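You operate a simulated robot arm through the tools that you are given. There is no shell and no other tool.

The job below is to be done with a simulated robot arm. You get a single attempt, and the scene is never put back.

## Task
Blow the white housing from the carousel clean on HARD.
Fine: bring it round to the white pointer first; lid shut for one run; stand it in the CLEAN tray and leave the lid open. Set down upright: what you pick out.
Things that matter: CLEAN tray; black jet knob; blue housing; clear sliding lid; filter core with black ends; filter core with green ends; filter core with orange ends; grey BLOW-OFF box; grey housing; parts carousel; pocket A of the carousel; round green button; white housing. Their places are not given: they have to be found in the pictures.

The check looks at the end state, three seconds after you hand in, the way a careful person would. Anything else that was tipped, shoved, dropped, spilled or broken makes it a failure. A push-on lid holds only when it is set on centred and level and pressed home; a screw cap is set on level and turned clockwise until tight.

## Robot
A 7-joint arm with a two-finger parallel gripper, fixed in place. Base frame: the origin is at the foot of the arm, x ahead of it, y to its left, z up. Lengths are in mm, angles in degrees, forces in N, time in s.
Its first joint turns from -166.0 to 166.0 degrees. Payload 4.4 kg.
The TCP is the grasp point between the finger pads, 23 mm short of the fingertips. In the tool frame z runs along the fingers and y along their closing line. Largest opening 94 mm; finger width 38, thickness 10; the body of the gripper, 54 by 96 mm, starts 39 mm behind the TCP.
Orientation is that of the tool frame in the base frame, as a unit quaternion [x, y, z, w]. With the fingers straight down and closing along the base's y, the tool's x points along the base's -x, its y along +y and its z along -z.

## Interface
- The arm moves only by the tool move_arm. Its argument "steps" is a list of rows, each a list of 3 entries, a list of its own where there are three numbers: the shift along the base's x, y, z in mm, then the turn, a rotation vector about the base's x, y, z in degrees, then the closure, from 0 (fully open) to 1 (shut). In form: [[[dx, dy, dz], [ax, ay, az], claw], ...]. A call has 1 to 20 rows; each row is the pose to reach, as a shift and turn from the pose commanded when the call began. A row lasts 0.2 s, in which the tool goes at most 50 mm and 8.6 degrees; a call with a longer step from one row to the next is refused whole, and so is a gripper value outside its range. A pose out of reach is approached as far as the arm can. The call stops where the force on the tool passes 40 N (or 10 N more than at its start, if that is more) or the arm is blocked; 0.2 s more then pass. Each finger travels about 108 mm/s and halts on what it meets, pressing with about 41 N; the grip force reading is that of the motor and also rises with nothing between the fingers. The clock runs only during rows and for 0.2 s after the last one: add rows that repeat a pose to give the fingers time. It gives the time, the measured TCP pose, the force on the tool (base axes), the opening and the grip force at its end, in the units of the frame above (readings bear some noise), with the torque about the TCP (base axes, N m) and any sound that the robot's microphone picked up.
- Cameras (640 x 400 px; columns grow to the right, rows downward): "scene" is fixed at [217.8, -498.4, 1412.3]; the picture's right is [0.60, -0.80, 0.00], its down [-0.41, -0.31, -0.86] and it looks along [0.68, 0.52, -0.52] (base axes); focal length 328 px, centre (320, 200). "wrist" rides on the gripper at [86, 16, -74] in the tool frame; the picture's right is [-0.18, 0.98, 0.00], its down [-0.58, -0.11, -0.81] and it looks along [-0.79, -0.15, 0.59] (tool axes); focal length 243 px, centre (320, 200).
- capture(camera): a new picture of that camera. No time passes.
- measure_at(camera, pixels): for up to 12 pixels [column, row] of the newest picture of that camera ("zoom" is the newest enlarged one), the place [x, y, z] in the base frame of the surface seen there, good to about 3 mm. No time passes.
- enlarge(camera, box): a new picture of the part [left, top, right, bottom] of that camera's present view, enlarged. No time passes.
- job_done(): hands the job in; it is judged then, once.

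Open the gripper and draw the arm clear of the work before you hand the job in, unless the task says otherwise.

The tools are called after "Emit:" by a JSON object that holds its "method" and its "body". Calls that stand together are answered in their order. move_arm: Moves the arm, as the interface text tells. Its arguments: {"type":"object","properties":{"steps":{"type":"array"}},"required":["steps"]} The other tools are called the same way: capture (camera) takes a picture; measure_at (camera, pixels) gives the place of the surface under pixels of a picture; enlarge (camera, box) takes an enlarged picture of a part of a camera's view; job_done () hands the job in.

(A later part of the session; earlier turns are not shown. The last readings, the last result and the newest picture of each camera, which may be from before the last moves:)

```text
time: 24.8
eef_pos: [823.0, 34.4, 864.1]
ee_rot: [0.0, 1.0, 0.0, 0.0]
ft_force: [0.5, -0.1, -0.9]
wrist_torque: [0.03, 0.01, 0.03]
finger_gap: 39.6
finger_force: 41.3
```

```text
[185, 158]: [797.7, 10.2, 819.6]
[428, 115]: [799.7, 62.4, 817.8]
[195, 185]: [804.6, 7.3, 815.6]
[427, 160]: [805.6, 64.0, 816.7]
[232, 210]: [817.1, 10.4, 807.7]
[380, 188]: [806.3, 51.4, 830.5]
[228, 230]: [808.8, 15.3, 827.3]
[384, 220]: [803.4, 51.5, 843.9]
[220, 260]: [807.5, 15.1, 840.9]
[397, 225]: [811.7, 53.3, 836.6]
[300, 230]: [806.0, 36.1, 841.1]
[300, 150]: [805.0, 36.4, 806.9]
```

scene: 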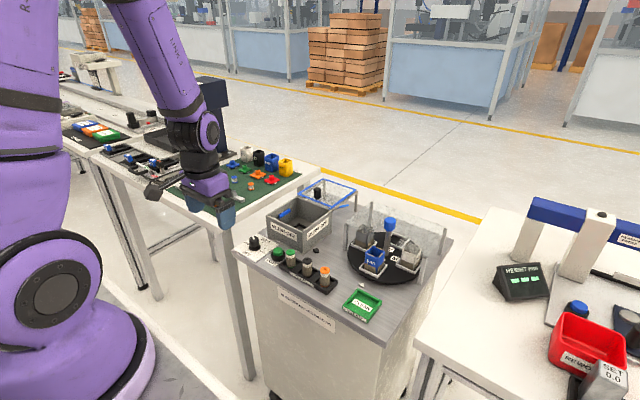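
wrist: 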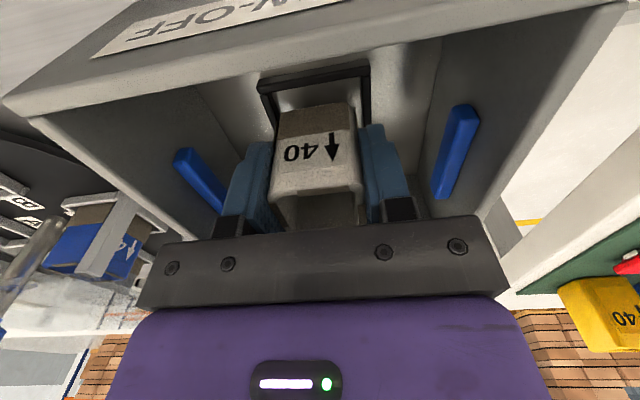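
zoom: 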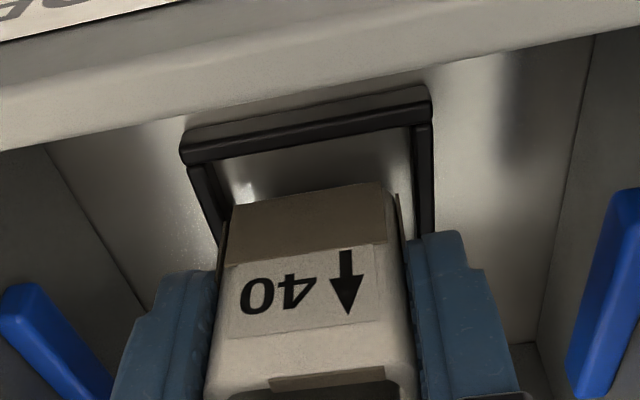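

Housing centre y≈34.5 vs nest ≈36; shift +1.5 and lower gently the last ~18 mm.

Emit:
{"method": "move_arm", "body": {"steps": [[[0, 1.5, 0], [0, 0, 0], 1], [[0, 1.5, -4], [0, 0, 0], 1], [[0, 1.5, -7], [0, 0, 0], 1], [[0, 1.5, -10], [0, 0, 0], 1], [[0, 1.5, -12], [0, 0, 0], 1], [[0, 1.5, -14], [0, 0, 0], 1], [[0, 1.5, -15], [0, 0, 0], 1]]}}

Emit:
{"method": "capture", "body": {"camera": "wrist"}}

Emit:
{"method": "enlarge", "body": {"camera": "wrist", "box": [220, 20, 420, 200]}}

```text
time: 26.4
eef_pos: [822.0, 36.1, 845.4]
ee_rot: [0.0, 1.0, -0.001, -0.001]
ft_force: [0.2, 1.1, -0.7]
wrist_torque: [0.03, 0.04, -0.02]
finger_gap: 39.8
finger_force: 40.9
```

```text
taken
```

wrist: 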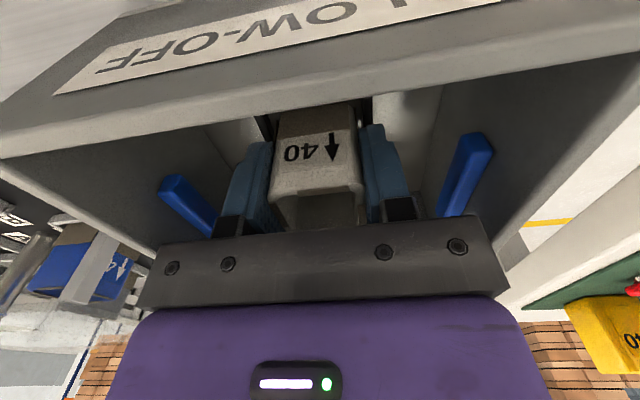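

```text
2.22 times, centred on (320, 110) of wrist
```

zoom: 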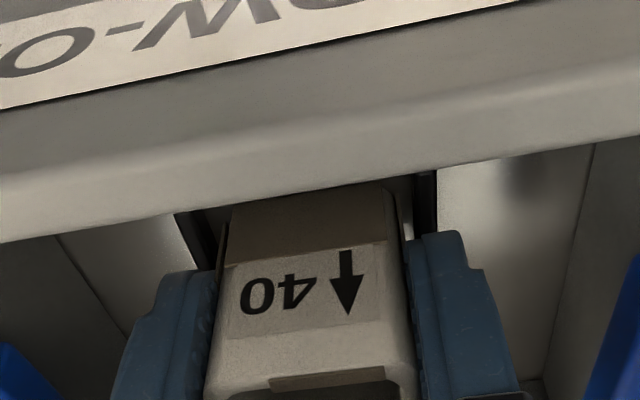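

No contact yet; continue lowering in 1 mm steps.

Emit:
{"method": "move_arm", "body": {"steps": [[[0, 0, -1], [0, 0, 0], 1], [[0, 0, -2], [0, 0, 0], 1], [[0, 0, -3], [0, 0, 0], 1], [[0, 0, -3], [0, 0, 0], 1]]}}

```text
time: 27.4
eef_pos: [822.6, 36.4, 845.5]
ee_rot: [0.001, 1.0, -0.001, 0.002]
ft_force: [1.0, -3.8, 31.3]
wrist_torque: [-0.1, 0.01, -0.01]
finger_gap: 39.5
finger_force: 41.1
```

Contact 31 N at floor height (base ≈807). I relieve 1.5 mm, open only partway (nozzles at the side walls), then rise.

Emit:
{"method": "move_arm", "body": {"steps": [[[0, 0, 1.5], [0, 0, 0], 1], [[0, 0, 1.5], [0, 0, 0], 0.42], [[0, 0, 1.5], [0, 0, 0], 0.38], [[0, 0, 1.5], [0, 0, 0], 0.38], [[0, 0, 20], [0, 0, 0], 0.38], [[0, 0, 50], [0, 0, 0], 0.38], [[0, 0, 90], [0, 0, 0], 0.38], [[0, 0, 130], [0, 0, 0], 0.38], [[0, 0, 130], [0, 0, 0], 0.38]]}}

Emit:
{"method": "capture", "body": {"camera": "wrist"}}

Emit:
{"method": "enlarge", "body": {"camera": "scene", "box": [240, 160, 370, 260]}}

```text
time: 29.4
eef_pos: [820.9, 36.4, 975.5]
ee_rot: [0.0, 1.0, 0.0, 0.0]
ft_force: [0.3, -0.2, 0.4]
wrist_torque: [-0.02, 0.0, 0.04]
finger_gap: 58.1
finger_force: 0.1
```

```text
taken
```

wrist: 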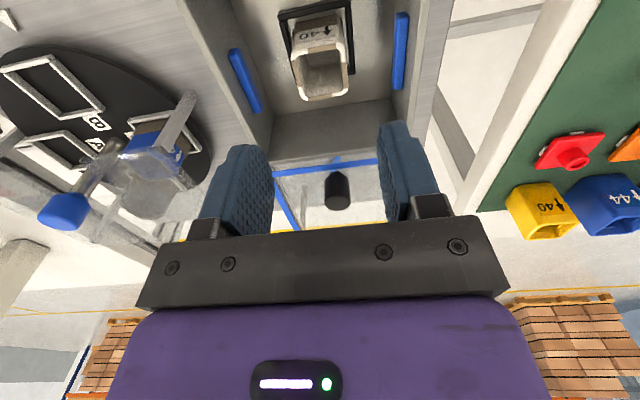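

```text
4.00 times, centred on (305, 210) of scene
```

zoom: 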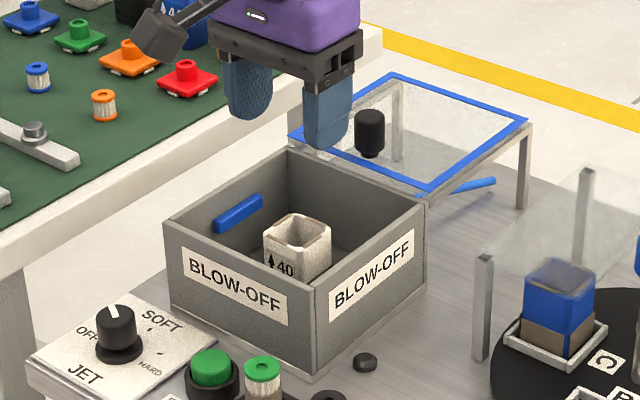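

Housing stands upright in the nest. Now to the jet knob first, with the lid still open: moving to x≈620,y≈99 for a look.

Emit:
{"method": "move_arm", "body": {"steps": [[[-45, 15, 0], [0, 0, 0], 0.38], [[-90, 30, 0], [0, 0, 0], 0.38], [[-135, 45, 0], [0, 0, 0], 0.38], [[-180, 60, 0], [0, 0, 0], 0.38], [[-205, 64, -20], [0, 0, 0], 0.38], [[-205, 64, -44], [0, 0, 0], 0.38], [[-205, 64, -44], [0, 0, 0], 0.38]]}}

Emit:
{"method": "capture", "body": {"camera": "wrist"}}

```text
time: 31.0
eef_pos: [617.9, 98.3, 930.4]
ee_rot: [0.0, 1.0, 0.0, 0.0]
ft_force: [0.7, 0.2, -0.6]
wrist_torque: [0.02, 0.0, -0.01]
finger_gap: 58.5
finger_force: 0.1
```

```text
taken
```

wrist: 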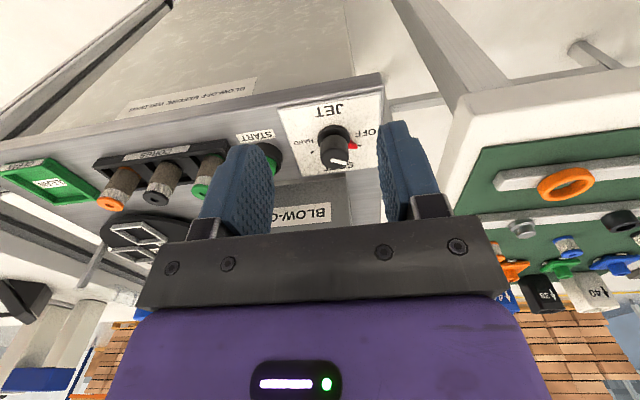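

The jet knob is at (335,145). Enlarging and measuring.

Emit:
{"method": "enlarge", "body": {"camera": "wrist", "box": [290, 105, 385, 180]}}

Emit:
{"method": "measure_at", "body": {"camera": "wrist", "pixels": [[321, 156], [347, 158], [334, 164], [333, 145], [333, 126], [316, 135], [349, 132], [320, 150], [348, 150], [334, 158], [312, 150], [354, 145]]}}

```text
5.33 times, centred on (338, 142) of wrist
```

zoom: 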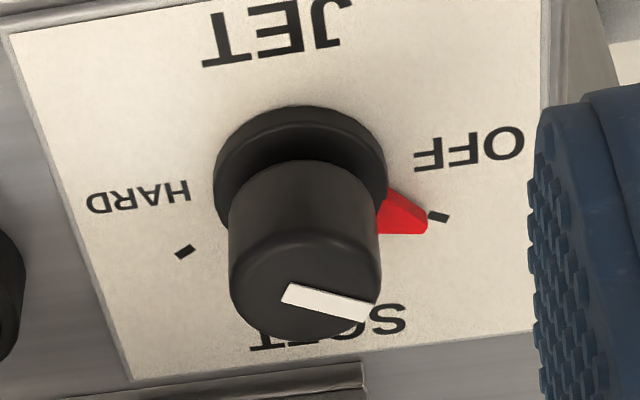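

```text
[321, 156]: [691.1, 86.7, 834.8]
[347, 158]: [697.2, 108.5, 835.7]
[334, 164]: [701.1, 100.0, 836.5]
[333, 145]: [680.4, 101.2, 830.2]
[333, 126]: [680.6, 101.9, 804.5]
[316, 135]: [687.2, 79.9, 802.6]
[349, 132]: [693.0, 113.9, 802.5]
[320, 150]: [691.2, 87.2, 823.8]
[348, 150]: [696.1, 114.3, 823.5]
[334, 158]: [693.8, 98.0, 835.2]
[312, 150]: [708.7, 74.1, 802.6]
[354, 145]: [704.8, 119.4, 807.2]
```

Knob centre ≈ (693.5,99.7), top z 836. I pre-turn +58°, place over it and descend to TCP z≈847.

Emit:
{"method": "move_arm", "body": {"steps": [[[10, 0, 0], [0, 0, 8], 0.38], [[20, 0, 0], [0, 0, 16], 0.38], [[35, 0, 0], [0, 0, 24], 0.38], [[50, 0, 0], [0, 0, 32], 0.38], [[65, 0, 0], [0, 0, 40], 0.38], [[77, 0.7, 0], [0, 0, 48], 0.38], [[77, 0.7, -15], [0, 0, 56], 0.38], [[77, 0.7, -40], [0, 0, 58], 0.38], [[77, 0.7, -60], [0, 0, 58], 0.38], [[77, 0.7, -60], [0, 0, 58], 0.38]]}}

Emit:
{"method": "capture", "body": {"camera": "wrist"}}

Emit:
{"method": "enlarge", "body": {"camera": "scene", "box": [210, 170, 340, 270]}}

```text
time: 33.2
eef_pos: [695.2, 102.5, 869.8]
ee_rot: [-0.485, 0.874, 0.0, 0.0]
ft_force: [1.0, 0.2, 0.7]
wrist_torque: [-0.04, -0.02, 0.0]
finger_gap: 58.2
finger_force: 0.0
```

```text
taken
```

wrist: 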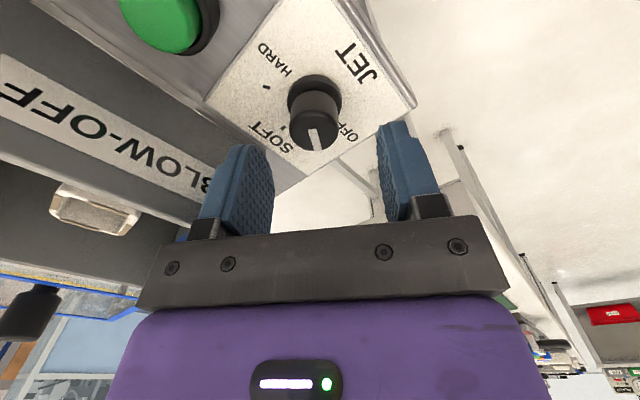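

```text
4.00 times, centred on (275, 220) of scene
```

zoom: 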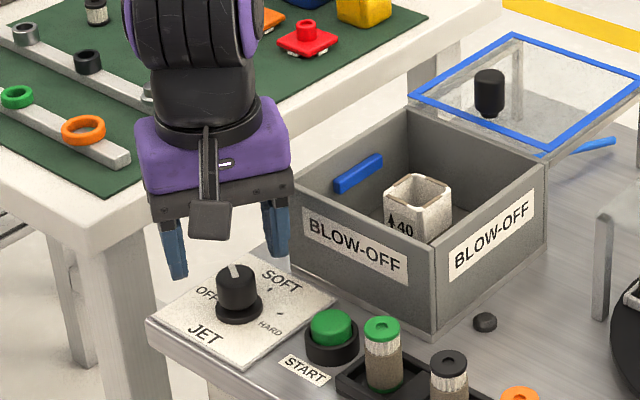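

Fingers are above and around the knob. Measuring the knob top from here before the last 23 mm.

Emit:
{"method": "measure_at", "body": {"camera": "wrist", "pixels": [[292, 130], [340, 130], [315, 140], [315, 150], [315, 110], [293, 115], [338, 115], [325, 146], [303, 146], [315, 128]]}}

```text
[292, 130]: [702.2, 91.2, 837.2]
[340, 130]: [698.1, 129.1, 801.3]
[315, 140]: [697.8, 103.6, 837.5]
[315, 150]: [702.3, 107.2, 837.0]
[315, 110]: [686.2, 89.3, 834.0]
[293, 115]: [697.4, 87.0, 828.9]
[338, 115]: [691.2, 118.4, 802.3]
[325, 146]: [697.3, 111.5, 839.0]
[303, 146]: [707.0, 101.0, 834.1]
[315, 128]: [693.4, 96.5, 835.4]
```

Knob centre ≈ (695.5,99.7). Small y correction, lower to z≈847 and grip.

Emit:
{"method": "move_arm", "body": {"steps": [[[0, -1.5, -12], [0, 0, 0], 0.38], [[0, -1.5, -23], [0, 0, 0], 0.38], [[0, -1.5, -23], [0, 0, 0], 0.38], [[0, -1.5, -23], [0, 0, 0], 1], [[0, -1.5, -23], [0, 0, 0], 1], [[0, -1.5, -23], [0, 0, 0], 1]]}}

Emit:
{"method": "capture", "body": {"camera": "wrist"}}

```text
time: 34.6
eef_pos: [696.5, 99.1, 846.7]
ee_rot: [-0.484, 0.875, 0.0, 0.001]
ft_force: [25.8, -12.6, -1.4]
wrist_torque: [0.09, -0.48, -0.02]
finger_gap: 27.5
finger_force: 44.5
```

```text
taken
```

wrist: 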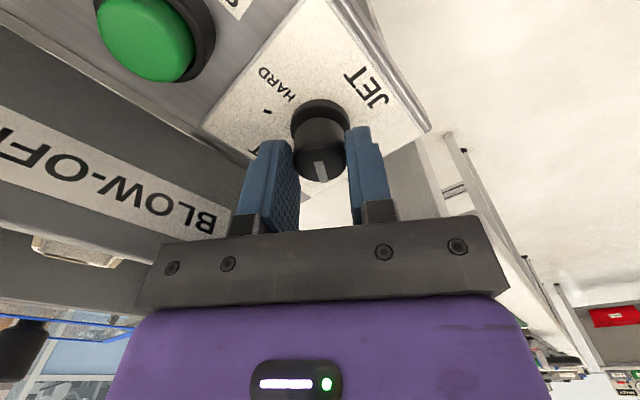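

Gripped (27.5 mm) with side load (26,−13); shifting the tool to relieve it.

Emit:
{"method": "move_arm", "body": {"steps": [[[2.5, -1.3, 0], [0, 0, 0], 1], [[2.5, -1.3, 0], [0, 0, 0], 1]]}}

```text
time: 35.2
eef_pos: [696.8, 98.6, 846.1]
ee_rot: [-0.486, 0.874, 0.001, 0.0]
ft_force: [13.2, -6.5, 12.9]
wrist_torque: [0.18, -0.59, -0.17]
finger_gap: 27.6
finger_force: 44.9
```

Load halved. Now turning clockwise −56° (to about SOFT), then check.

Emit:
{"method": "move_arm", "body": {"steps": [[[1.5, -0.5, 0], [0, 0, -8], 1], [[1.5, -0.5, 0], [0, 0, -16], 1], [[1.5, -0.5, 0], [0, 0, -24], 1], [[1.5, -0.5, 0], [0, 0, -32], 1], [[1.5, -0.5, 0], [0, 0, -40], 1], [[1.5, -0.5, 0], [0, 0, -48], 1], [[1.5, -0.5, 0], [0, 0, -56], 1], [[1.5, -0.5, 0], [0, 0, -56], 1]]}}

Emit:
{"method": "capture", "body": {"camera": "wrist"}}

Emit:
{"method": "enlarge", "body": {"camera": "scene", "box": [225, 200, 305, 265]}}

```text
time: 37.0
eef_pos: [696.5, 99.4, 846.4]
ee_rot: [-0.018, 1.0, 0.0, -0.001]
ft_force: [-8.0, 11.5, -15.7]
wrist_torque: [0.57, 0.13, -0.05]
finger_gap: 27.4
finger_force: 45.4
```

```text
taken
```

wrist: 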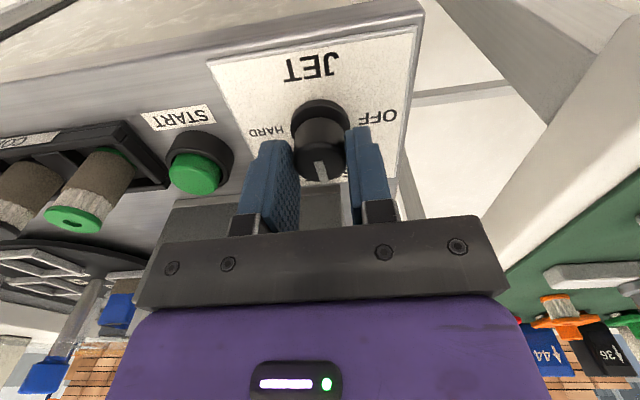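

```text
6.15 times, centred on (265, 232) of scene
```

zoom: 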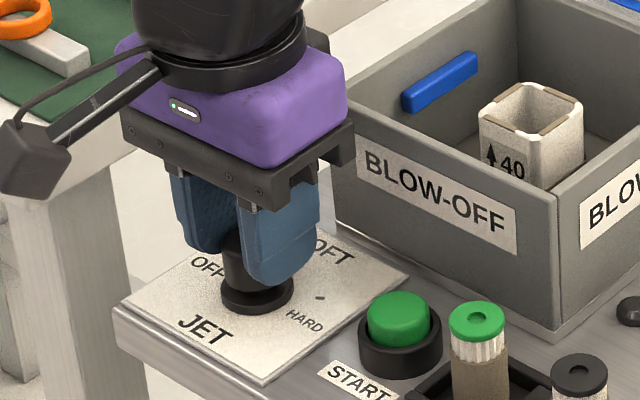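

The knob turns with the fingers, white line aligned. Continue another −58°.

Emit:
{"method": "move_arm", "body": {"steps": [[[0, 1, 0], [0, 0, -8], 1], [[0, 1, 0], [0, 0, -16], 1], [[0, 1, 0], [0, 0, -24], 1], [[0, 1, 0], [0, 0, -32], 1], [[0, 1, 0], [0, 0, -40], 1], [[0, 1, 0], [0, 0, -48], 1], [[0, 1, 0], [0, 0, -56], 1], [[0, 1, 0], [0, 0, -59], 1], [[0, 1, 0], [0, 0, -59], 1]]}}

Emit:
{"method": "capture", "body": {"camera": "wrist"}}

Emit:
{"method": "enlarge", "body": {"camera": "scene", "box": [225, 200, 305, 265]}}

```text
time: 39.0
eef_pos: [697.7, 97.8, 846.9]
ee_rot: [0.478, 0.878, -0.001, -0.001]
ft_force: [-21.6, -1.3, -24.0]
wrist_torque: [0.29, 0.19, -0.02]
finger_gap: 27.4
finger_force: 45.5
```

```text
taken
```

wrist: 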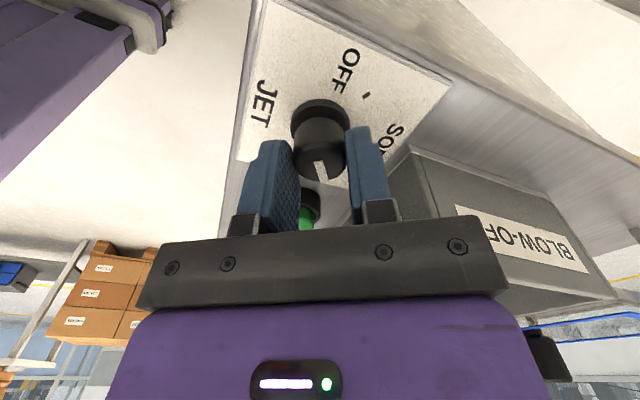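

```text
6.15 times, centred on (265, 232) of scene
```

zoom: 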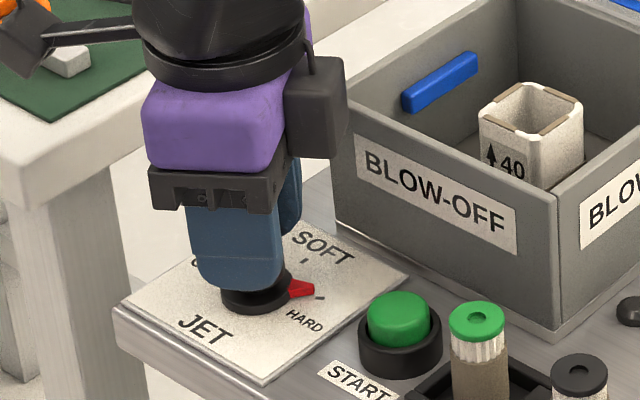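

The red wedge now points to the HARD tick at zoom (318,297). Release, rise, turn back and check.

Emit:
{"method": "move_arm", "body": {"steps": [[[0, 0, 0], [0, 0, 0], 0.4], [[0, 0, 0], [0, 0, 0], 0.38], [[0, 0, 0], [0, 0, 0], 0.38], [[0, 0, 30], [0, 0, 0], 0.38], [[0, 0, 70], [0, 0, 0], 0.38], [[-25, 0, 90], [0, 0, 8], 0.38], [[-50, 0, 90], [0, 0, 16], 0.38], [[-70, 0, 90], [0, 0, 24], 0.38], [[-80, 0, 90], [0, 0, 32], 0.38], [[-80, 0, 90], [0, 0, 40], 0.38], [[-80, 0, 90], [0, 0, 48], 0.38], [[-80, 0, 90], [0, 0, 56], 0.38], [[-80, 0, 90], [0, 0, 57], 0.38], [[-80, 0, 90], [0, 0, 57], 0.38]]}}

Emit:
{"method": "capture", "body": {"camera": "wrist"}}

Emit:
{"method": "enlarge", "body": {"camera": "wrist", "box": [210, 95, 385, 210]}}

Emit:
{"method": "enlarge", "body": {"camera": "scene", "box": [225, 200, 305, 265]}}

```text
time: 42.0
eef_pos: [618.7, 98.6, 935.4]
ee_rot: [-0.001, 1.0, 0.001, 0.0]
ft_force: [-0.6, 0.1, 1.0]
wrist_torque: [0.02, -0.04, 0.02]
finger_gap: 58.3
finger_force: 0.1
```

```text
taken
```

wrist: 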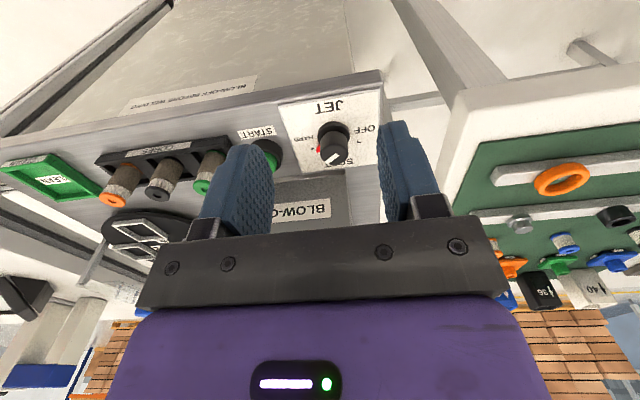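

```text
3.48 times, centred on (298, 152) of wrist
```

zoom: 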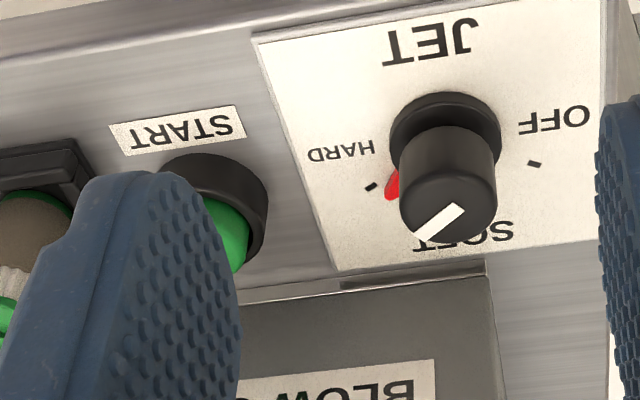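

```text
6.15 times, centred on (265, 232) of scene
```

zoom: 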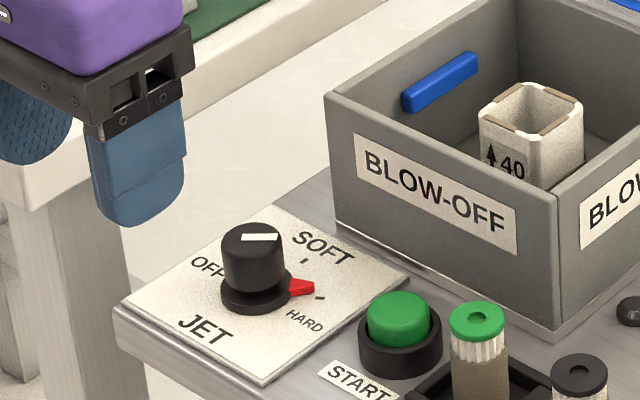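

Checking the wedge direction numerically versus the HARD tick.

Emit:
{"method": "enlarge", "body": {"camera": "wrist", "box": [290, 110, 385, 180]}}

```text
5.71 times, centred on (338, 145) of wrist
```

zoom: 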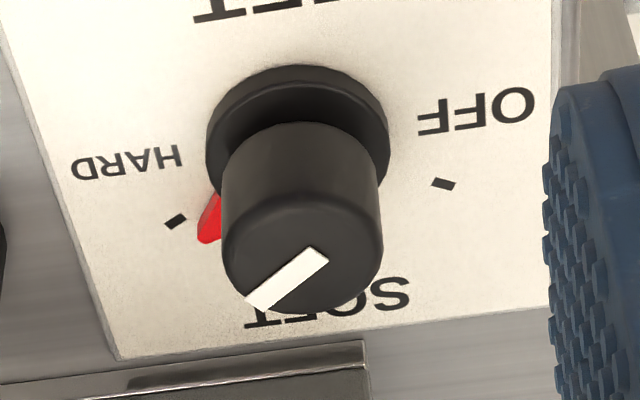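

Emit:
{"method": "measure_at", "body": {"camera": "zoom", "pixels": [[205, 238], [210, 220], [214, 205], [175, 222], [443, 184], [260, 298], [318, 255], [290, 275], [205, 228], [217, 240]]}}

```text
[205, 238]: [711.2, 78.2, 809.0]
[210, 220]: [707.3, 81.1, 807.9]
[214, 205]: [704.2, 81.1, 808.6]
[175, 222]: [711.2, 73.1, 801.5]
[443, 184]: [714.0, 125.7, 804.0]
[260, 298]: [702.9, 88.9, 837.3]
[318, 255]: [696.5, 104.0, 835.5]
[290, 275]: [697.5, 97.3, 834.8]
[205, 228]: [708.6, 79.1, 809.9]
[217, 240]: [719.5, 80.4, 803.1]
```

The knob is aligned with HARD to within a few degrees. Next the lid: I move above the box to view the lid knob.

Emit:
{"method": "move_arm", "body": {"steps": [[[10, -5, 40], [0, 0, 0], 0.2], [[50, -20, 63], [0, 0, 0], 0.2], [[95, -35, 63], [0, 0, 0], 0.2], [[140, -50, 63], [0, 0, 0], 0.2], [[172.5, -65, 63], [0, 0, 0], 0.2], [[172.5, -65, 63], [0, 0, 0], 0.2]]}}

Emit:
{"method": "capture", "body": {"camera": "wrist"}}

Emit:
{"method": "enlarge", "body": {"camera": "scene", "box": [290, 170, 370, 235]}}

Emit:
{"method": "measure_at", "body": {"camera": "wrist", "pixels": [[322, 195], [322, 185], [322, 175], [312, 185], [332, 185], [322, 205], [275, 175], [380, 160], [320, 165], [300, 80], [330, 80]]}}

```text
time: 43.4
eef_pos: [789.3, 32.9, 999.7]
ee_rot: [-0.001, 1.0, 0.0, -0.001]
ft_force: [-1.1, -0.1, 0.4]
wrist_torque: [0.01, 0.03, 0.01]
finger_gap: 75.2
finger_force: 0.0
```

```text
taken
```

wrist: 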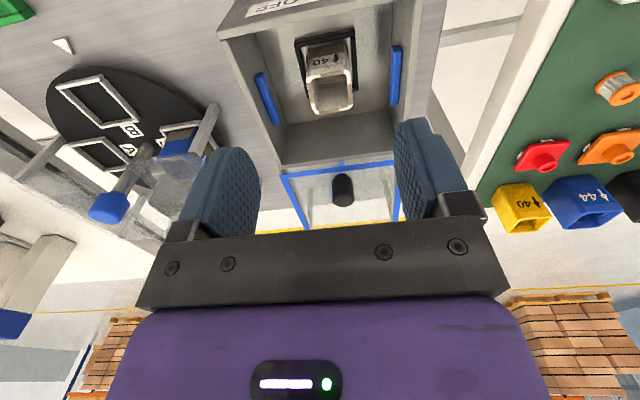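

```text
6.15 times, centred on (330, 202) of scene
```

zoom: 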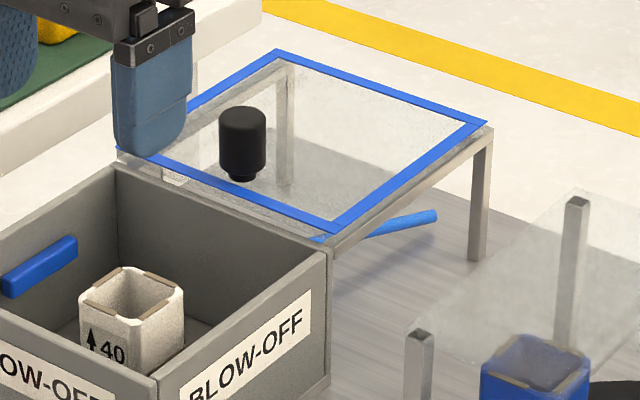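

```text
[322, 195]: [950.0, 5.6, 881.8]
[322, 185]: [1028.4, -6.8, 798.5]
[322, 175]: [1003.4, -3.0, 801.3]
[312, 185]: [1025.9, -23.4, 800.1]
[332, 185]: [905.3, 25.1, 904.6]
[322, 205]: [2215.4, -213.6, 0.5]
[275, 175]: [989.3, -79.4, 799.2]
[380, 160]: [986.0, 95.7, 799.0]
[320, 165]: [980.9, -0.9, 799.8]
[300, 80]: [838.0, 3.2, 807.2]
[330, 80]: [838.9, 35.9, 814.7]
```

Lid knob at wrist (342,188); measuring it properly.

Emit:
{"method": "measure_at", "body": {"camera": "wrist", "pixels": [[342, 178], [342, 185], [342, 192], [342, 198], [334, 188], [351, 188], [335, 196], [350, 196], [342, 203], [285, 175], [395, 162], [340, 166]]}}

Emit:
{"method": "measure_at", "body": {"camera": "zoom", "pixels": [[242, 115], [221, 120], [264, 120], [242, 165], [242, 178], [275, 52], [485, 123], [340, 225], [130, 150], [340, 250], [300, 215], [400, 90]]}}

```text
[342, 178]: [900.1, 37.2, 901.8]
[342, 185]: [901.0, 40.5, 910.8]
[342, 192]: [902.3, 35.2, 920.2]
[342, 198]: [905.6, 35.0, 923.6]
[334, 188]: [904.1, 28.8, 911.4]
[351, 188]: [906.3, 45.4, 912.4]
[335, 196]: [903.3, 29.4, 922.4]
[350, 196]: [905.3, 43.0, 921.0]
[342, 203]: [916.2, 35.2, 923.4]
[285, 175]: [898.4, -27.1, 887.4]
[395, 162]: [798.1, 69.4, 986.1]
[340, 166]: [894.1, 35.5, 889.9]
```

```text
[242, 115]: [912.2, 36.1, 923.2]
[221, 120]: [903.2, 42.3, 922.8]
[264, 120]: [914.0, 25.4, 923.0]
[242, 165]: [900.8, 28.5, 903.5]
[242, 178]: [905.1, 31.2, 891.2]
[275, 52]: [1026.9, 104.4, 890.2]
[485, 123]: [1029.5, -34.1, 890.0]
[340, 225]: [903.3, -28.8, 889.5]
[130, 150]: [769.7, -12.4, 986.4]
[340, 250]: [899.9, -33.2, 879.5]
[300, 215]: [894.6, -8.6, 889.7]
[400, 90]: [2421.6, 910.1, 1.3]
```

Lid knob centre ≈ (909,36), z 900–924; lid at z 890. I approach from above and grip it along y at TCP z≈918.

Emit:
{"method": "move_arm", "body": {"steps": [[[45, 1, 0], [0, 0, 0], 0.3], [[90, 2, 0], [0, 0, 0], 0.4], [[118, 3.5, -15], [0, 0, 0], 0.4], [[118, 3.5, -50], [0, 0, 0], 0.4], [[118, 3.5, -70], [0, 0, 0], 0.4], [[118, 3.5, -82], [0, 0, 0], 0.4], [[118, 3.5, -82], [0, 0, 0], 0.4]]}}

Emit:
{"method": "capture", "body": {"camera": "wrist"}}

Emit:
{"method": "enlarge", "body": {"camera": "scene", "box": [280, 140, 380, 235]}}

```text
time: 45.0
eef_pos: [909.3, 36.8, 918.3]
ee_rot: [0.0, 1.0, 0.001, 0.0]
ft_force: [0.2, 0.5, 0.1]
wrist_torque: [0.02, 0.01, 0.0]
finger_gap: 56.4
finger_force: 0.1
```

```text
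taken
```

wrist: 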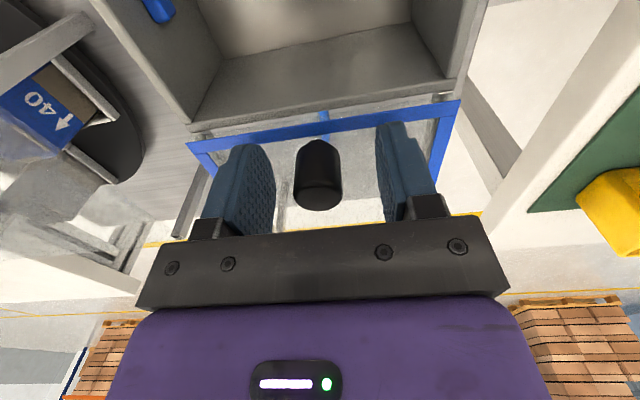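

```text
4.21 times, centred on (330, 188) of scene
```

zoom: 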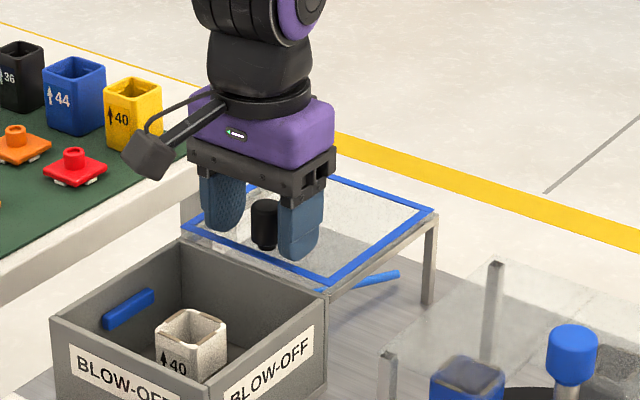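

Knob centred between fingers. Close on it.

Emit:
{"method": "move_arm", "body": {"steps": [[[0, 0, 0], [0, 0, 0], 1], [[0, 0, 0], [0, 0, 0], 1], [[0, 0, 0], [0, 0, 0], 1]]}}

```text
time: 45.8
eef_pos: [909.1, 33.7, 918.0]
ee_rot: [-0.001, 1.0, 0.0, 0.0]
ft_force: [-1.0, -13.1, -1.4]
wrist_torque: [0.49, -0.19, -0.17]
finger_gap: 23.6
finger_force: 44.8
```

Gripped (23.6 mm). Small y shift, then slide the lid toward −x.

Emit:
{"method": "move_arm", "body": {"steps": [[[0, -1.5, 0], [0, 0, 0], 1], [[-10, -1.5, 0], [0, 0, 0], 1], [[-20, -1.5, 0], [0, 0, 0], 1], [[-30, -1.5, 0], [0, 0, 0], 1], [[-40, -1.5, 0], [0, 0, 0], 1], [[-50, -1.5, 0], [0, 0, 0], 1], [[-60, -1.5, 0], [0, 0, 0], 1], [[-60, -1.5, 0], [0, 0, 0], 1]]}}

Emit:
{"method": "enlarge", "body": {"camera": "scene", "box": [250, 140, 380, 250]}}

```text
time: 47.6
eef_pos: [848.7, 35.3, 916.8]
ee_rot: [0.0, 1.0, 0.0, -0.001]
ft_force: [-0.8, -8.8, -16.2]
wrist_torque: [0.6, -0.23, -0.13]
finger_gap: 23.6
finger_force: 45.4
```

```text
3.64 times, centred on (315, 195) of scene
```

zoom: 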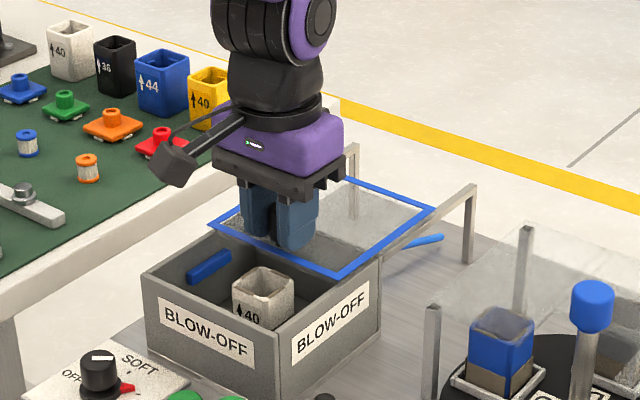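

The lid slides. Continue the remaining ≈78 mm.

Emit:
{"method": "move_arm", "body": {"steps": [[[-10, 0, 0], [0, 0, 0], 1], [[-20, 0, 0], [0, 0, 0], 1], [[-30, 0, 0], [0, 0, 0], 1], [[-40, 0, 0], [0, 0, 0], 1], [[-50, 0, 0], [0, 0, 0], 1], [[-60, 0, 0], [0, 0, 0], 1], [[-66, 0, 0], [0, 0, 0], 1], [[-72, 0, 0], [0, 0, 0], 1], [[-72, 0, 0], [0, 0, 0], 1]]}}

Emit:
{"method": "enlarge", "body": {"camera": "scene", "box": [250, 140, 380, 250]}}

Emit:
{"method": "capture", "body": {"camera": "wrist"}}

```text
time: 49.6
eef_pos: [775.9, 34.8, 918.6]
ee_rot: [-0.001, 1.0, 0.001, 0.0]
ft_force: [0.0, -3.4, -33.1]
wrist_torque: [-0.59, 0.2, 0.09]
finger_gap: 23.6
finger_force: 45.4
```

```text
3.64 times, centred on (315, 195) of scene
```

zoom: 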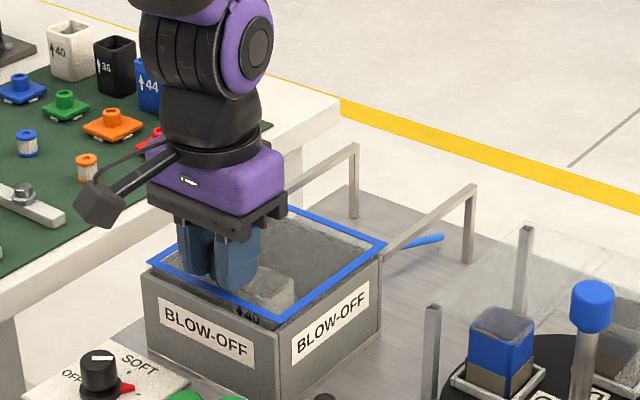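

```text
taken
```

wrist: 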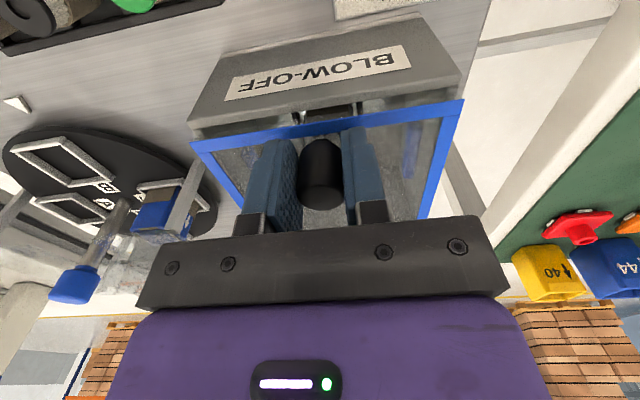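

About 9 mm still to go (front edge ≈761 vs box front 752), with a −33 N vertical pull. I lower 1.5 mm and continue gently.

Emit:
{"method": "move_arm", "body": {"steps": [[[0, 0, -1.5], [0, 0, 0], 1], [[-3, 0, -1.5], [0, 0, 0], 1], [[-5, 0, -1.5], [0, 0, 0], 1], [[-7, 0, -1.5], [0, 0, 0], 1], [[-9, 0, -1.5], [0, 0, 0], 1], [[-9, 0, -1.5], [0, 0, 0], 1]]}}

Emit:
{"method": "enlarge", "body": {"camera": "scene", "box": [265, 170, 355, 250]}}

```text
time: 51.0
eef_pos: [768.1, 35.8, 917.6]
ee_rot: [0.0, 1.0, 0.0, 0.002]
ft_force: [6.7, -0.3, 18.2]
wrist_torque: [-0.55, -0.7, 0.06]
finger_gap: 23.8
finger_force: 44.9
```

```text
5.00 times, centred on (310, 210) of scene
```

zoom: 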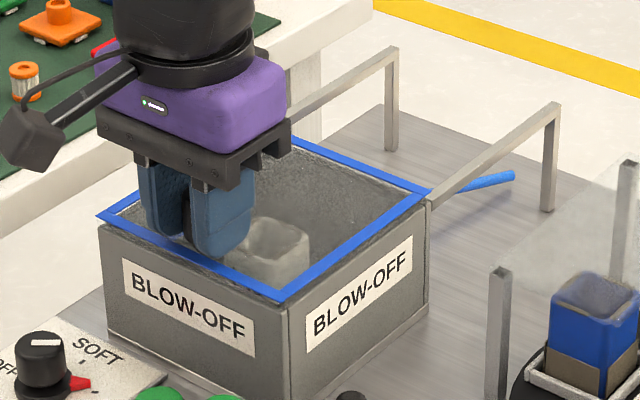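

The lid nearly covers the box. Press on another few mm to feel the end stop.

Emit:
{"method": "move_arm", "body": {"steps": [[[-2, 0, 0], [0, 0, 0], 1], [[-4, 0, 0], [0, 0, 0], 1], [[-4, 0, 0], [0, 0, 0], 1]]}}

Emit:
{"method": "measure_at", "body": {"camera": "zoom", "pixels": [[282, 298], [98, 216], [422, 190], [300, 142], [288, 310], [105, 235], [428, 200]]}}

```text
time: 51.8
eef_pos: [764.8, 35.1, 915.8]
ee_rot: [0.0, 1.0, 0.0, 0.0]
ft_force: [32.6, -1.3, 10.6]
wrist_torque: [-0.61, -0.43, -0.03]
finger_gap: 24.0
finger_force: 44.9
```

```text
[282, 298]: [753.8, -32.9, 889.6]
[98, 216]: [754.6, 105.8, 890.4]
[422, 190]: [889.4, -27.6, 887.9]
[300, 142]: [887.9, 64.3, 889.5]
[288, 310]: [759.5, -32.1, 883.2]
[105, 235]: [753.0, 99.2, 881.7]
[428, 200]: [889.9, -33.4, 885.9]
```

The end stop is reached (33 N) and the lid is flush with the box front. Release and rise.

Emit:
{"method": "move_arm", "body": {"steps": [[[2, 0, 0], [0, 0, 0], 1], [[2, 0, 0], [0, 0, 0], 0.5], [[2, 0, 0], [0, 0, 0], 0.5], [[2, 0, 0], [0, 0, 0], 0.5], [[2, 0, 20], [0, 0, 0], 0.5], [[2, 0, 50], [0, 0, 0], 0.5], [[2, 0, 80], [0, 0, 0], 0.5], [[2, 0, 80], [0, 0, 0], 0.5]]}}

Emit:
{"method": "capture", "body": {"camera": "wrist"}}

Emit:
{"method": "enlarge", "body": {"camera": "scene", "box": [230, 170, 360, 270]}}

```text
time: 53.6
eef_pos: [764.5, 35.8, 998.1]
ee_rot: [-0.001, 1.0, 0.0, 0.0]
ft_force: [-0.3, 0.4, 0.6]
wrist_torque: [-0.03, 0.0, 0.01]
finger_gap: 47.2
finger_force: 0.0
```

```text
taken
```

wrist: 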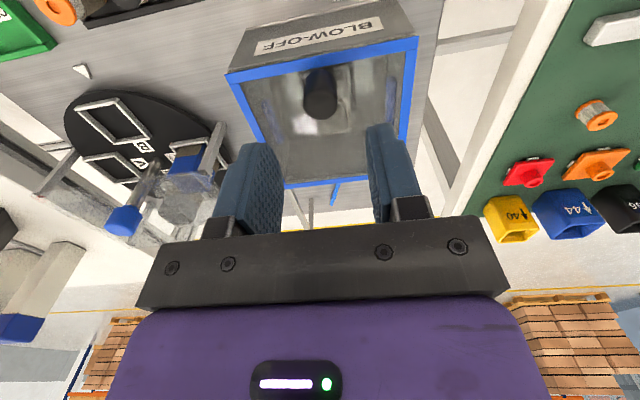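

```text
4.00 times, centred on (295, 220) of scene
```

zoom: 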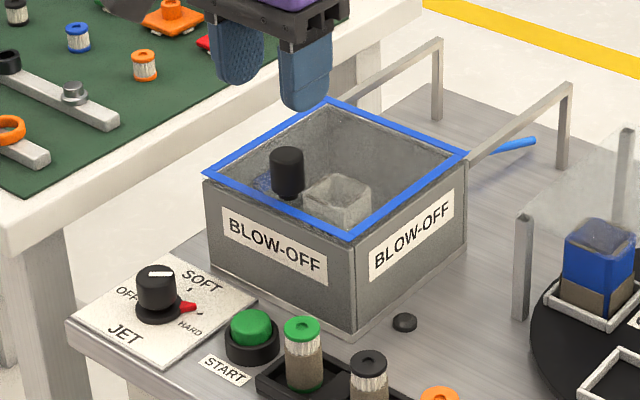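

Lid is shut flush. Measuring the START button (zoom (250,328)) and nearest core.

Emit:
{"method": "measure_at", "body": {"camera": "zoom", "pixels": [[250, 320], [232, 328], [270, 325], [250, 335], [240, 318], [262, 318], [301, 325], [301, 355], [250, 362], [368, 360], [287, 155]]}}

```text
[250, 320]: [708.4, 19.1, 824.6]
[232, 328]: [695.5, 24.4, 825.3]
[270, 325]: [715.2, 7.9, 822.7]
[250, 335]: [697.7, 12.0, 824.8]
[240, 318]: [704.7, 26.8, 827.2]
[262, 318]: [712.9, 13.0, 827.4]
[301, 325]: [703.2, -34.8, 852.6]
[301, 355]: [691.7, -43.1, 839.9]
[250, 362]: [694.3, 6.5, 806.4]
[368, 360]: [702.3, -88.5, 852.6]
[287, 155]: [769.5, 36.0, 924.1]
```

Button centre ≈ (704.5,17.5), top z 826. I shut the fingers, move over it and hover at TCP z≈868.

Emit:
{"method": "move_arm", "body": {"steps": [[[-40, -11, 0], [0, 0, 0], 1], [[-60.5, -17, -20], [0, 0, 0], 1], [[-60.5, -17, -60], [0, 0, 0], 1], [[-60.5, -17, -100], [0, 0, 0], 1], [[-60.5, -17, -128], [0, 0, 0], 1], [[-60.5, -17, -128], [0, 0, 0], 1]]}}

Emit:
{"method": "capture", "body": {"camera": "wrist"}}

Emit:
{"method": "enlarge", "body": {"camera": "scene", "box": [240, 210, 320, 270]}}

```text
time: 55.0
eef_pos: [704.2, 17.1, 870.0]
ee_rot: [0.0, 1.0, 0.0, 0.0]
ft_force: [-0.6, -0.1, 0.5]
wrist_torque: [0.02, -0.01, 0.0]
finger_gap: 0.0
finger_force: 40.8
```

```text
taken
```

wrist: 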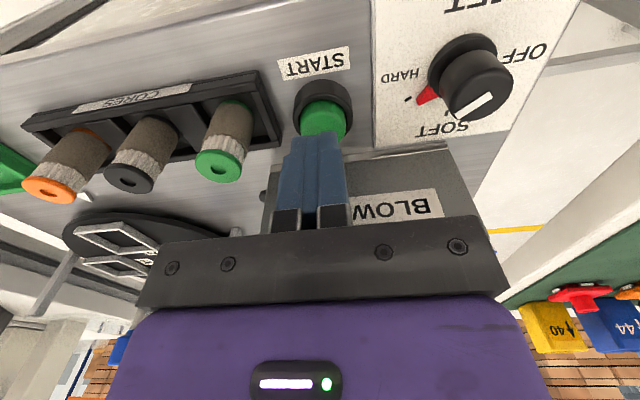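

```text
6.67 times, centred on (280, 240) of scene
```

zoom: 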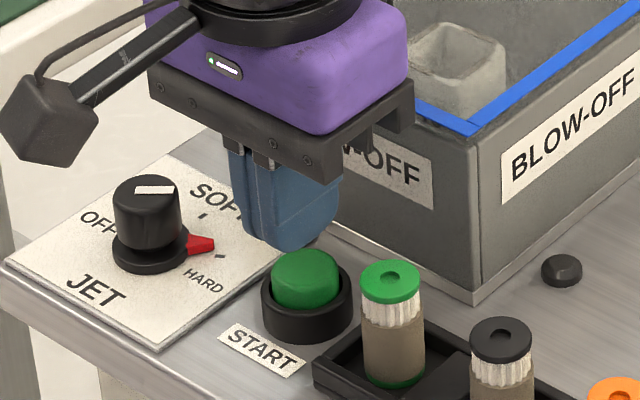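

Measuring the button from the wrist view to confirm centring.

Emit:
{"method": "measure_at", "body": {"camera": "wrist", "pixels": [[303, 118], [345, 118], [324, 105], [324, 120], [324, 130], [310, 112], [340, 112], [430, 93], [408, 99], [324, 85]]}}

```text
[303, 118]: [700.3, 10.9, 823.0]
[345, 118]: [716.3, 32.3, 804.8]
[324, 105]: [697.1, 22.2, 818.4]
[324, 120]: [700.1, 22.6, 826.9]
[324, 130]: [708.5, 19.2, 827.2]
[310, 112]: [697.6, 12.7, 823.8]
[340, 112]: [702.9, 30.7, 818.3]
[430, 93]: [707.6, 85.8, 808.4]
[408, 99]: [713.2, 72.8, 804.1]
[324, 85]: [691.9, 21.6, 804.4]
```

Button centre ≈ (706.5,19.5). Shift slightly and press down in small steps, then lift.

Emit:
{"method": "move_arm", "body": {"steps": [[[2, 2, 0], [0, 0, 0], 1], [[2, 2, -14], [0, 0, 0], 1], [[2, 2, -18], [0, 0, 0], 1], [[2, 2, -20], [0, 0, 0], 1], [[2, 2, -22], [0, 0, 0], 1], [[2, 2, -24], [0, 0, 0], 1], [[2, 2, -26], [0, 0, 0], 1], [[2, 2, -10], [0, 0, 0], 1], [[2, 2, 10], [0, 0, 0], 1]]}}

Emit:
{"method": "enlarge", "body": {"camera": "scene", "box": [230, 170, 360, 270]}}

```text
time: 57.0
eef_pos: [705.8, 20.6, 877.6]
ee_rot: [0.0, 1.0, 0.0, 0.0]
ft_force: [0.5, 0.0, 0.8]
wrist_torque: [0.01, 0.02, 0.03]
finger_gap: 0.1
finger_force: 40.7
heard: click
```

```text
4.00 times, centred on (295, 220) of scene
```

zoom: 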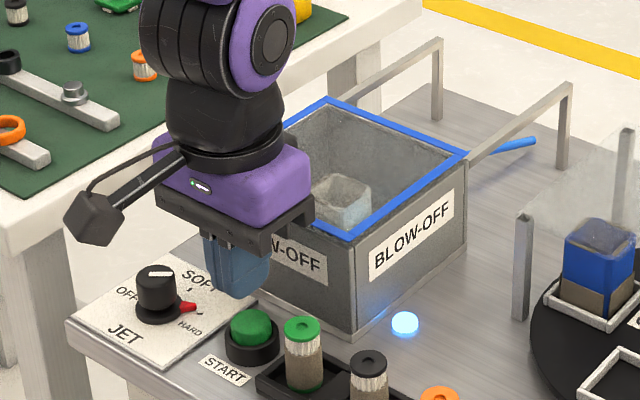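

Click heard, and the indicator lamp at zoom (405,323) is lit: the run is going. I rise and wait for it to end.

Emit:
{"method": "move_arm", "body": {"steps": [[[0, 0, 40], [0, 0, 0], 1], [[0, 0, 80], [0, 0, 0], 1], [[0, 0, 120], [0, 0, 0], 0.5], [[0, 0, 120], [0, 0, 0], 0.5], [[0, 0, 120], [0, 0, 0], 0.5], [[0, 0, 120], [0, 0, 0], 0.5], [[0, 0, 120], [0, 0, 0], 0.5], [[0, 0, 120], [0, 0, 0], 0.5]]}}

Emit:
{"method": "enlarge", "body": {"camera": "scene", "box": [230, 170, 360, 270]}}

```text
time: 58.8
eef_pos: [707.1, 20.6, 998.9]
ee_rot: [0.0, 1.0, 0.0, 0.0]
ft_force: [0.4, -0.5, 0.1]
wrist_torque: [0.02, 0.04, -0.01]
finger_gap: 47.0
finger_force: 0.0
```

```text
4.00 times, centred on (295, 220) of scene
```

zoom: 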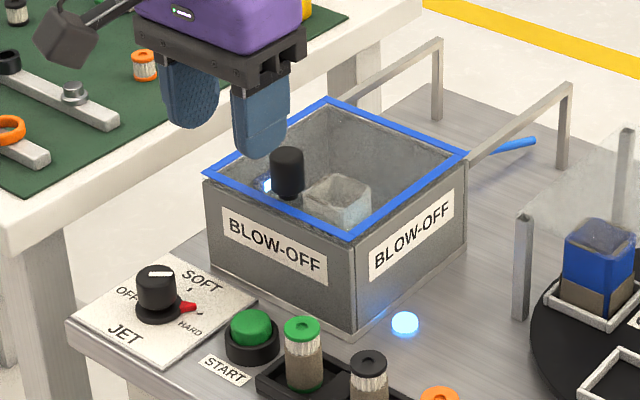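

Lamp still lit; waiting 2 s more.

Emit:
{"method": "move_arm", "body": {"steps": [[[0, 0, 0], [0, 0, 0], 0.5], [[0, 0, 0], [0, 0, 0], 0.5], [[0, 0, 0], [0, 0, 0], 0.5], [[0, 0, 0], [0, 0, 0], 0.5], [[0, 0, 0], [0, 0, 0], 0.5], [[0, 0, 0], [0, 0, 0], 0.5], [[0, 0, 0], [0, 0, 0], 0.5], [[0, 0, 0], [0, 0, 0], 0.5], [[0, 0, 0], [0, 0, 0], 0.5], [[0, 0, 0], [0, 0, 0], 0.5]]}}

Emit:
{"method": "enlarge", "body": {"camera": "scene", "box": [230, 170, 360, 270]}}

```text
time: 61.0
eef_pos: [706.3, 20.3, 998.5]
ee_rot: [0.0, 1.0, 0.0, 0.0]
ft_force: [-0.1, -0.5, -0.6]
wrist_torque: [-0.01, -0.04, 0.0]
finger_gap: 47.0
finger_force: 0.1
```

```text
4.00 times, centred on (295, 220) of scene
```

zoom: 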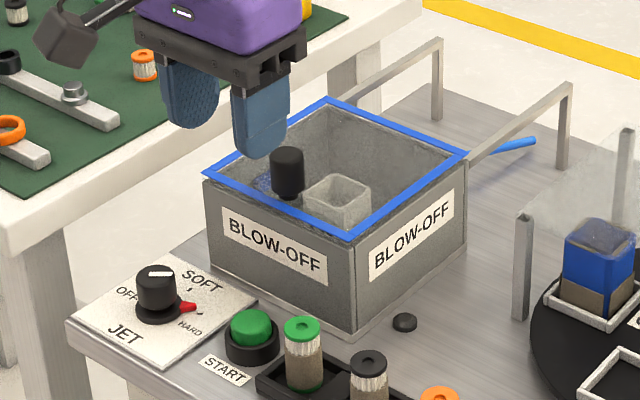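

Lamp is off, run finished. Now reopen the lid: move over its knob at about (767,35).

Emit:
{"method": "move_arm", "body": {"steps": [[[30, 8, 0], [0, 0, 0], 0.4], [[60.5, 15.5, 0], [0, 0, 0], 0.4], [[60.5, 15.5, -40], [0, 0, 0], 0.4], [[60.5, 15.5, -65], [0, 0, 0], 0.4], [[60.5, 15.5, -80.5], [0, 0, 0], 0.4], [[60.5, 15.5, -80.5], [0, 0, 0], 0.4]]}}

Emit:
{"method": "capture", "body": {"camera": "wrist"}}

```text
time: 62.4
eef_pos: [765.9, 35.2, 919.0]
ee_rot: [0.0, 1.0, 0.0, -0.001]
ft_force: [-0.6, -0.7, 1.4]
wrist_torque: [-0.02, 0.01, -0.02]
finger_gap: 56.5
finger_force: 0.0
```

```text
taken
```

wrist: 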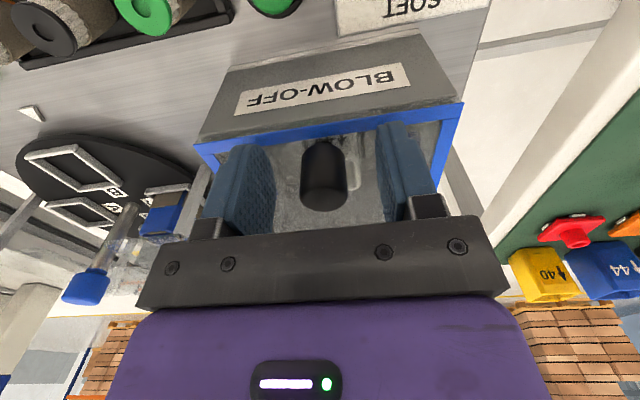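

Knob is between the fingers. Grip and slide it +x part way.

Emit:
{"method": "move_arm", "body": {"steps": [[[0, 0, 0], [0, 0, 0], 1], [[0, 0, 0], [0, 0, 0], 1], [[0, 0, 0], [0, 0, 0], 1], [[8, 0, 0], [0, 0, 0], 1], [[18, 0, 0], [0, 0, 0], 1], [[28, 0, 0], [0, 0, 0], 1], [[38, 0, 0], [0, 0, 0], 1], [[48, 0, 0], [0, 0, 0], 1], [[58, 0, 0], [0, 0, 0], 1], [[68, 0, 0], [0, 0, 0], 1], [[68, 0, 0], [0, 0, 0], 1]]}}

Emit:
{"method": "enlarge", "body": {"camera": "scene", "box": [250, 150, 380, 250]}}

```text
time: 64.8
eef_pos: [836.3, 35.5, 918.8]
ee_rot: [0.0, 1.0, -0.001, 0.0]
ft_force: [0.5, -3.8, 12.3]
wrist_torque: [0.52, 0.31, -0.04]
finger_gap: 23.9
finger_force: 45.1
```

```text
4.00 times, centred on (315, 200) of scene
```

zoom: 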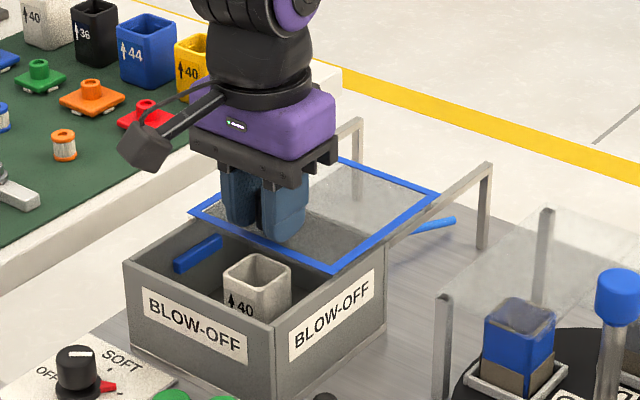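

The part looks clean. Continue sliding to fully open.

Emit:
{"method": "move_arm", "body": {"steps": [[[10, 0, 0], [0, 0, 0], 1], [[20, 0, 0], [0, 0, 0], 1], [[30, 0, 0], [0, 0, 0], 1], [[40, 0, 0], [0, 0, 0], 1], [[50, 0, 0], [0, 0, 0], 1], [[60, 0, 0], [0, 0, 0], 1], [[67, 0, 0], [0, 0, 0], 1], [[71, 0, 0], [0, 0, 0], 1], [[74, 0, 0], [0, 0, 0], 1], [[74, 0, 0], [0, 0, 0], 1]]}}

Emit:
{"method": "enlarge", "body": {"camera": "scene", "box": [250, 150, 380, 250]}}

```text
time: 67.0
eef_pos: [907.6, 35.1, 917.4]
ee_rot: [-0.001, 1.0, 0.0, -0.002]
ft_force: [-31.8, -10.8, 11.1]
wrist_torque: [0.49, 0.26, -0.06]
finger_gap: 23.7
finger_force: 45.4
```

```text
4.00 times, centred on (315, 200) of scene
```

zoom: 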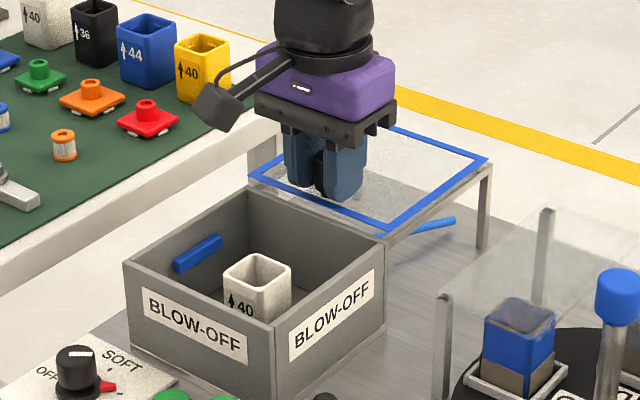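

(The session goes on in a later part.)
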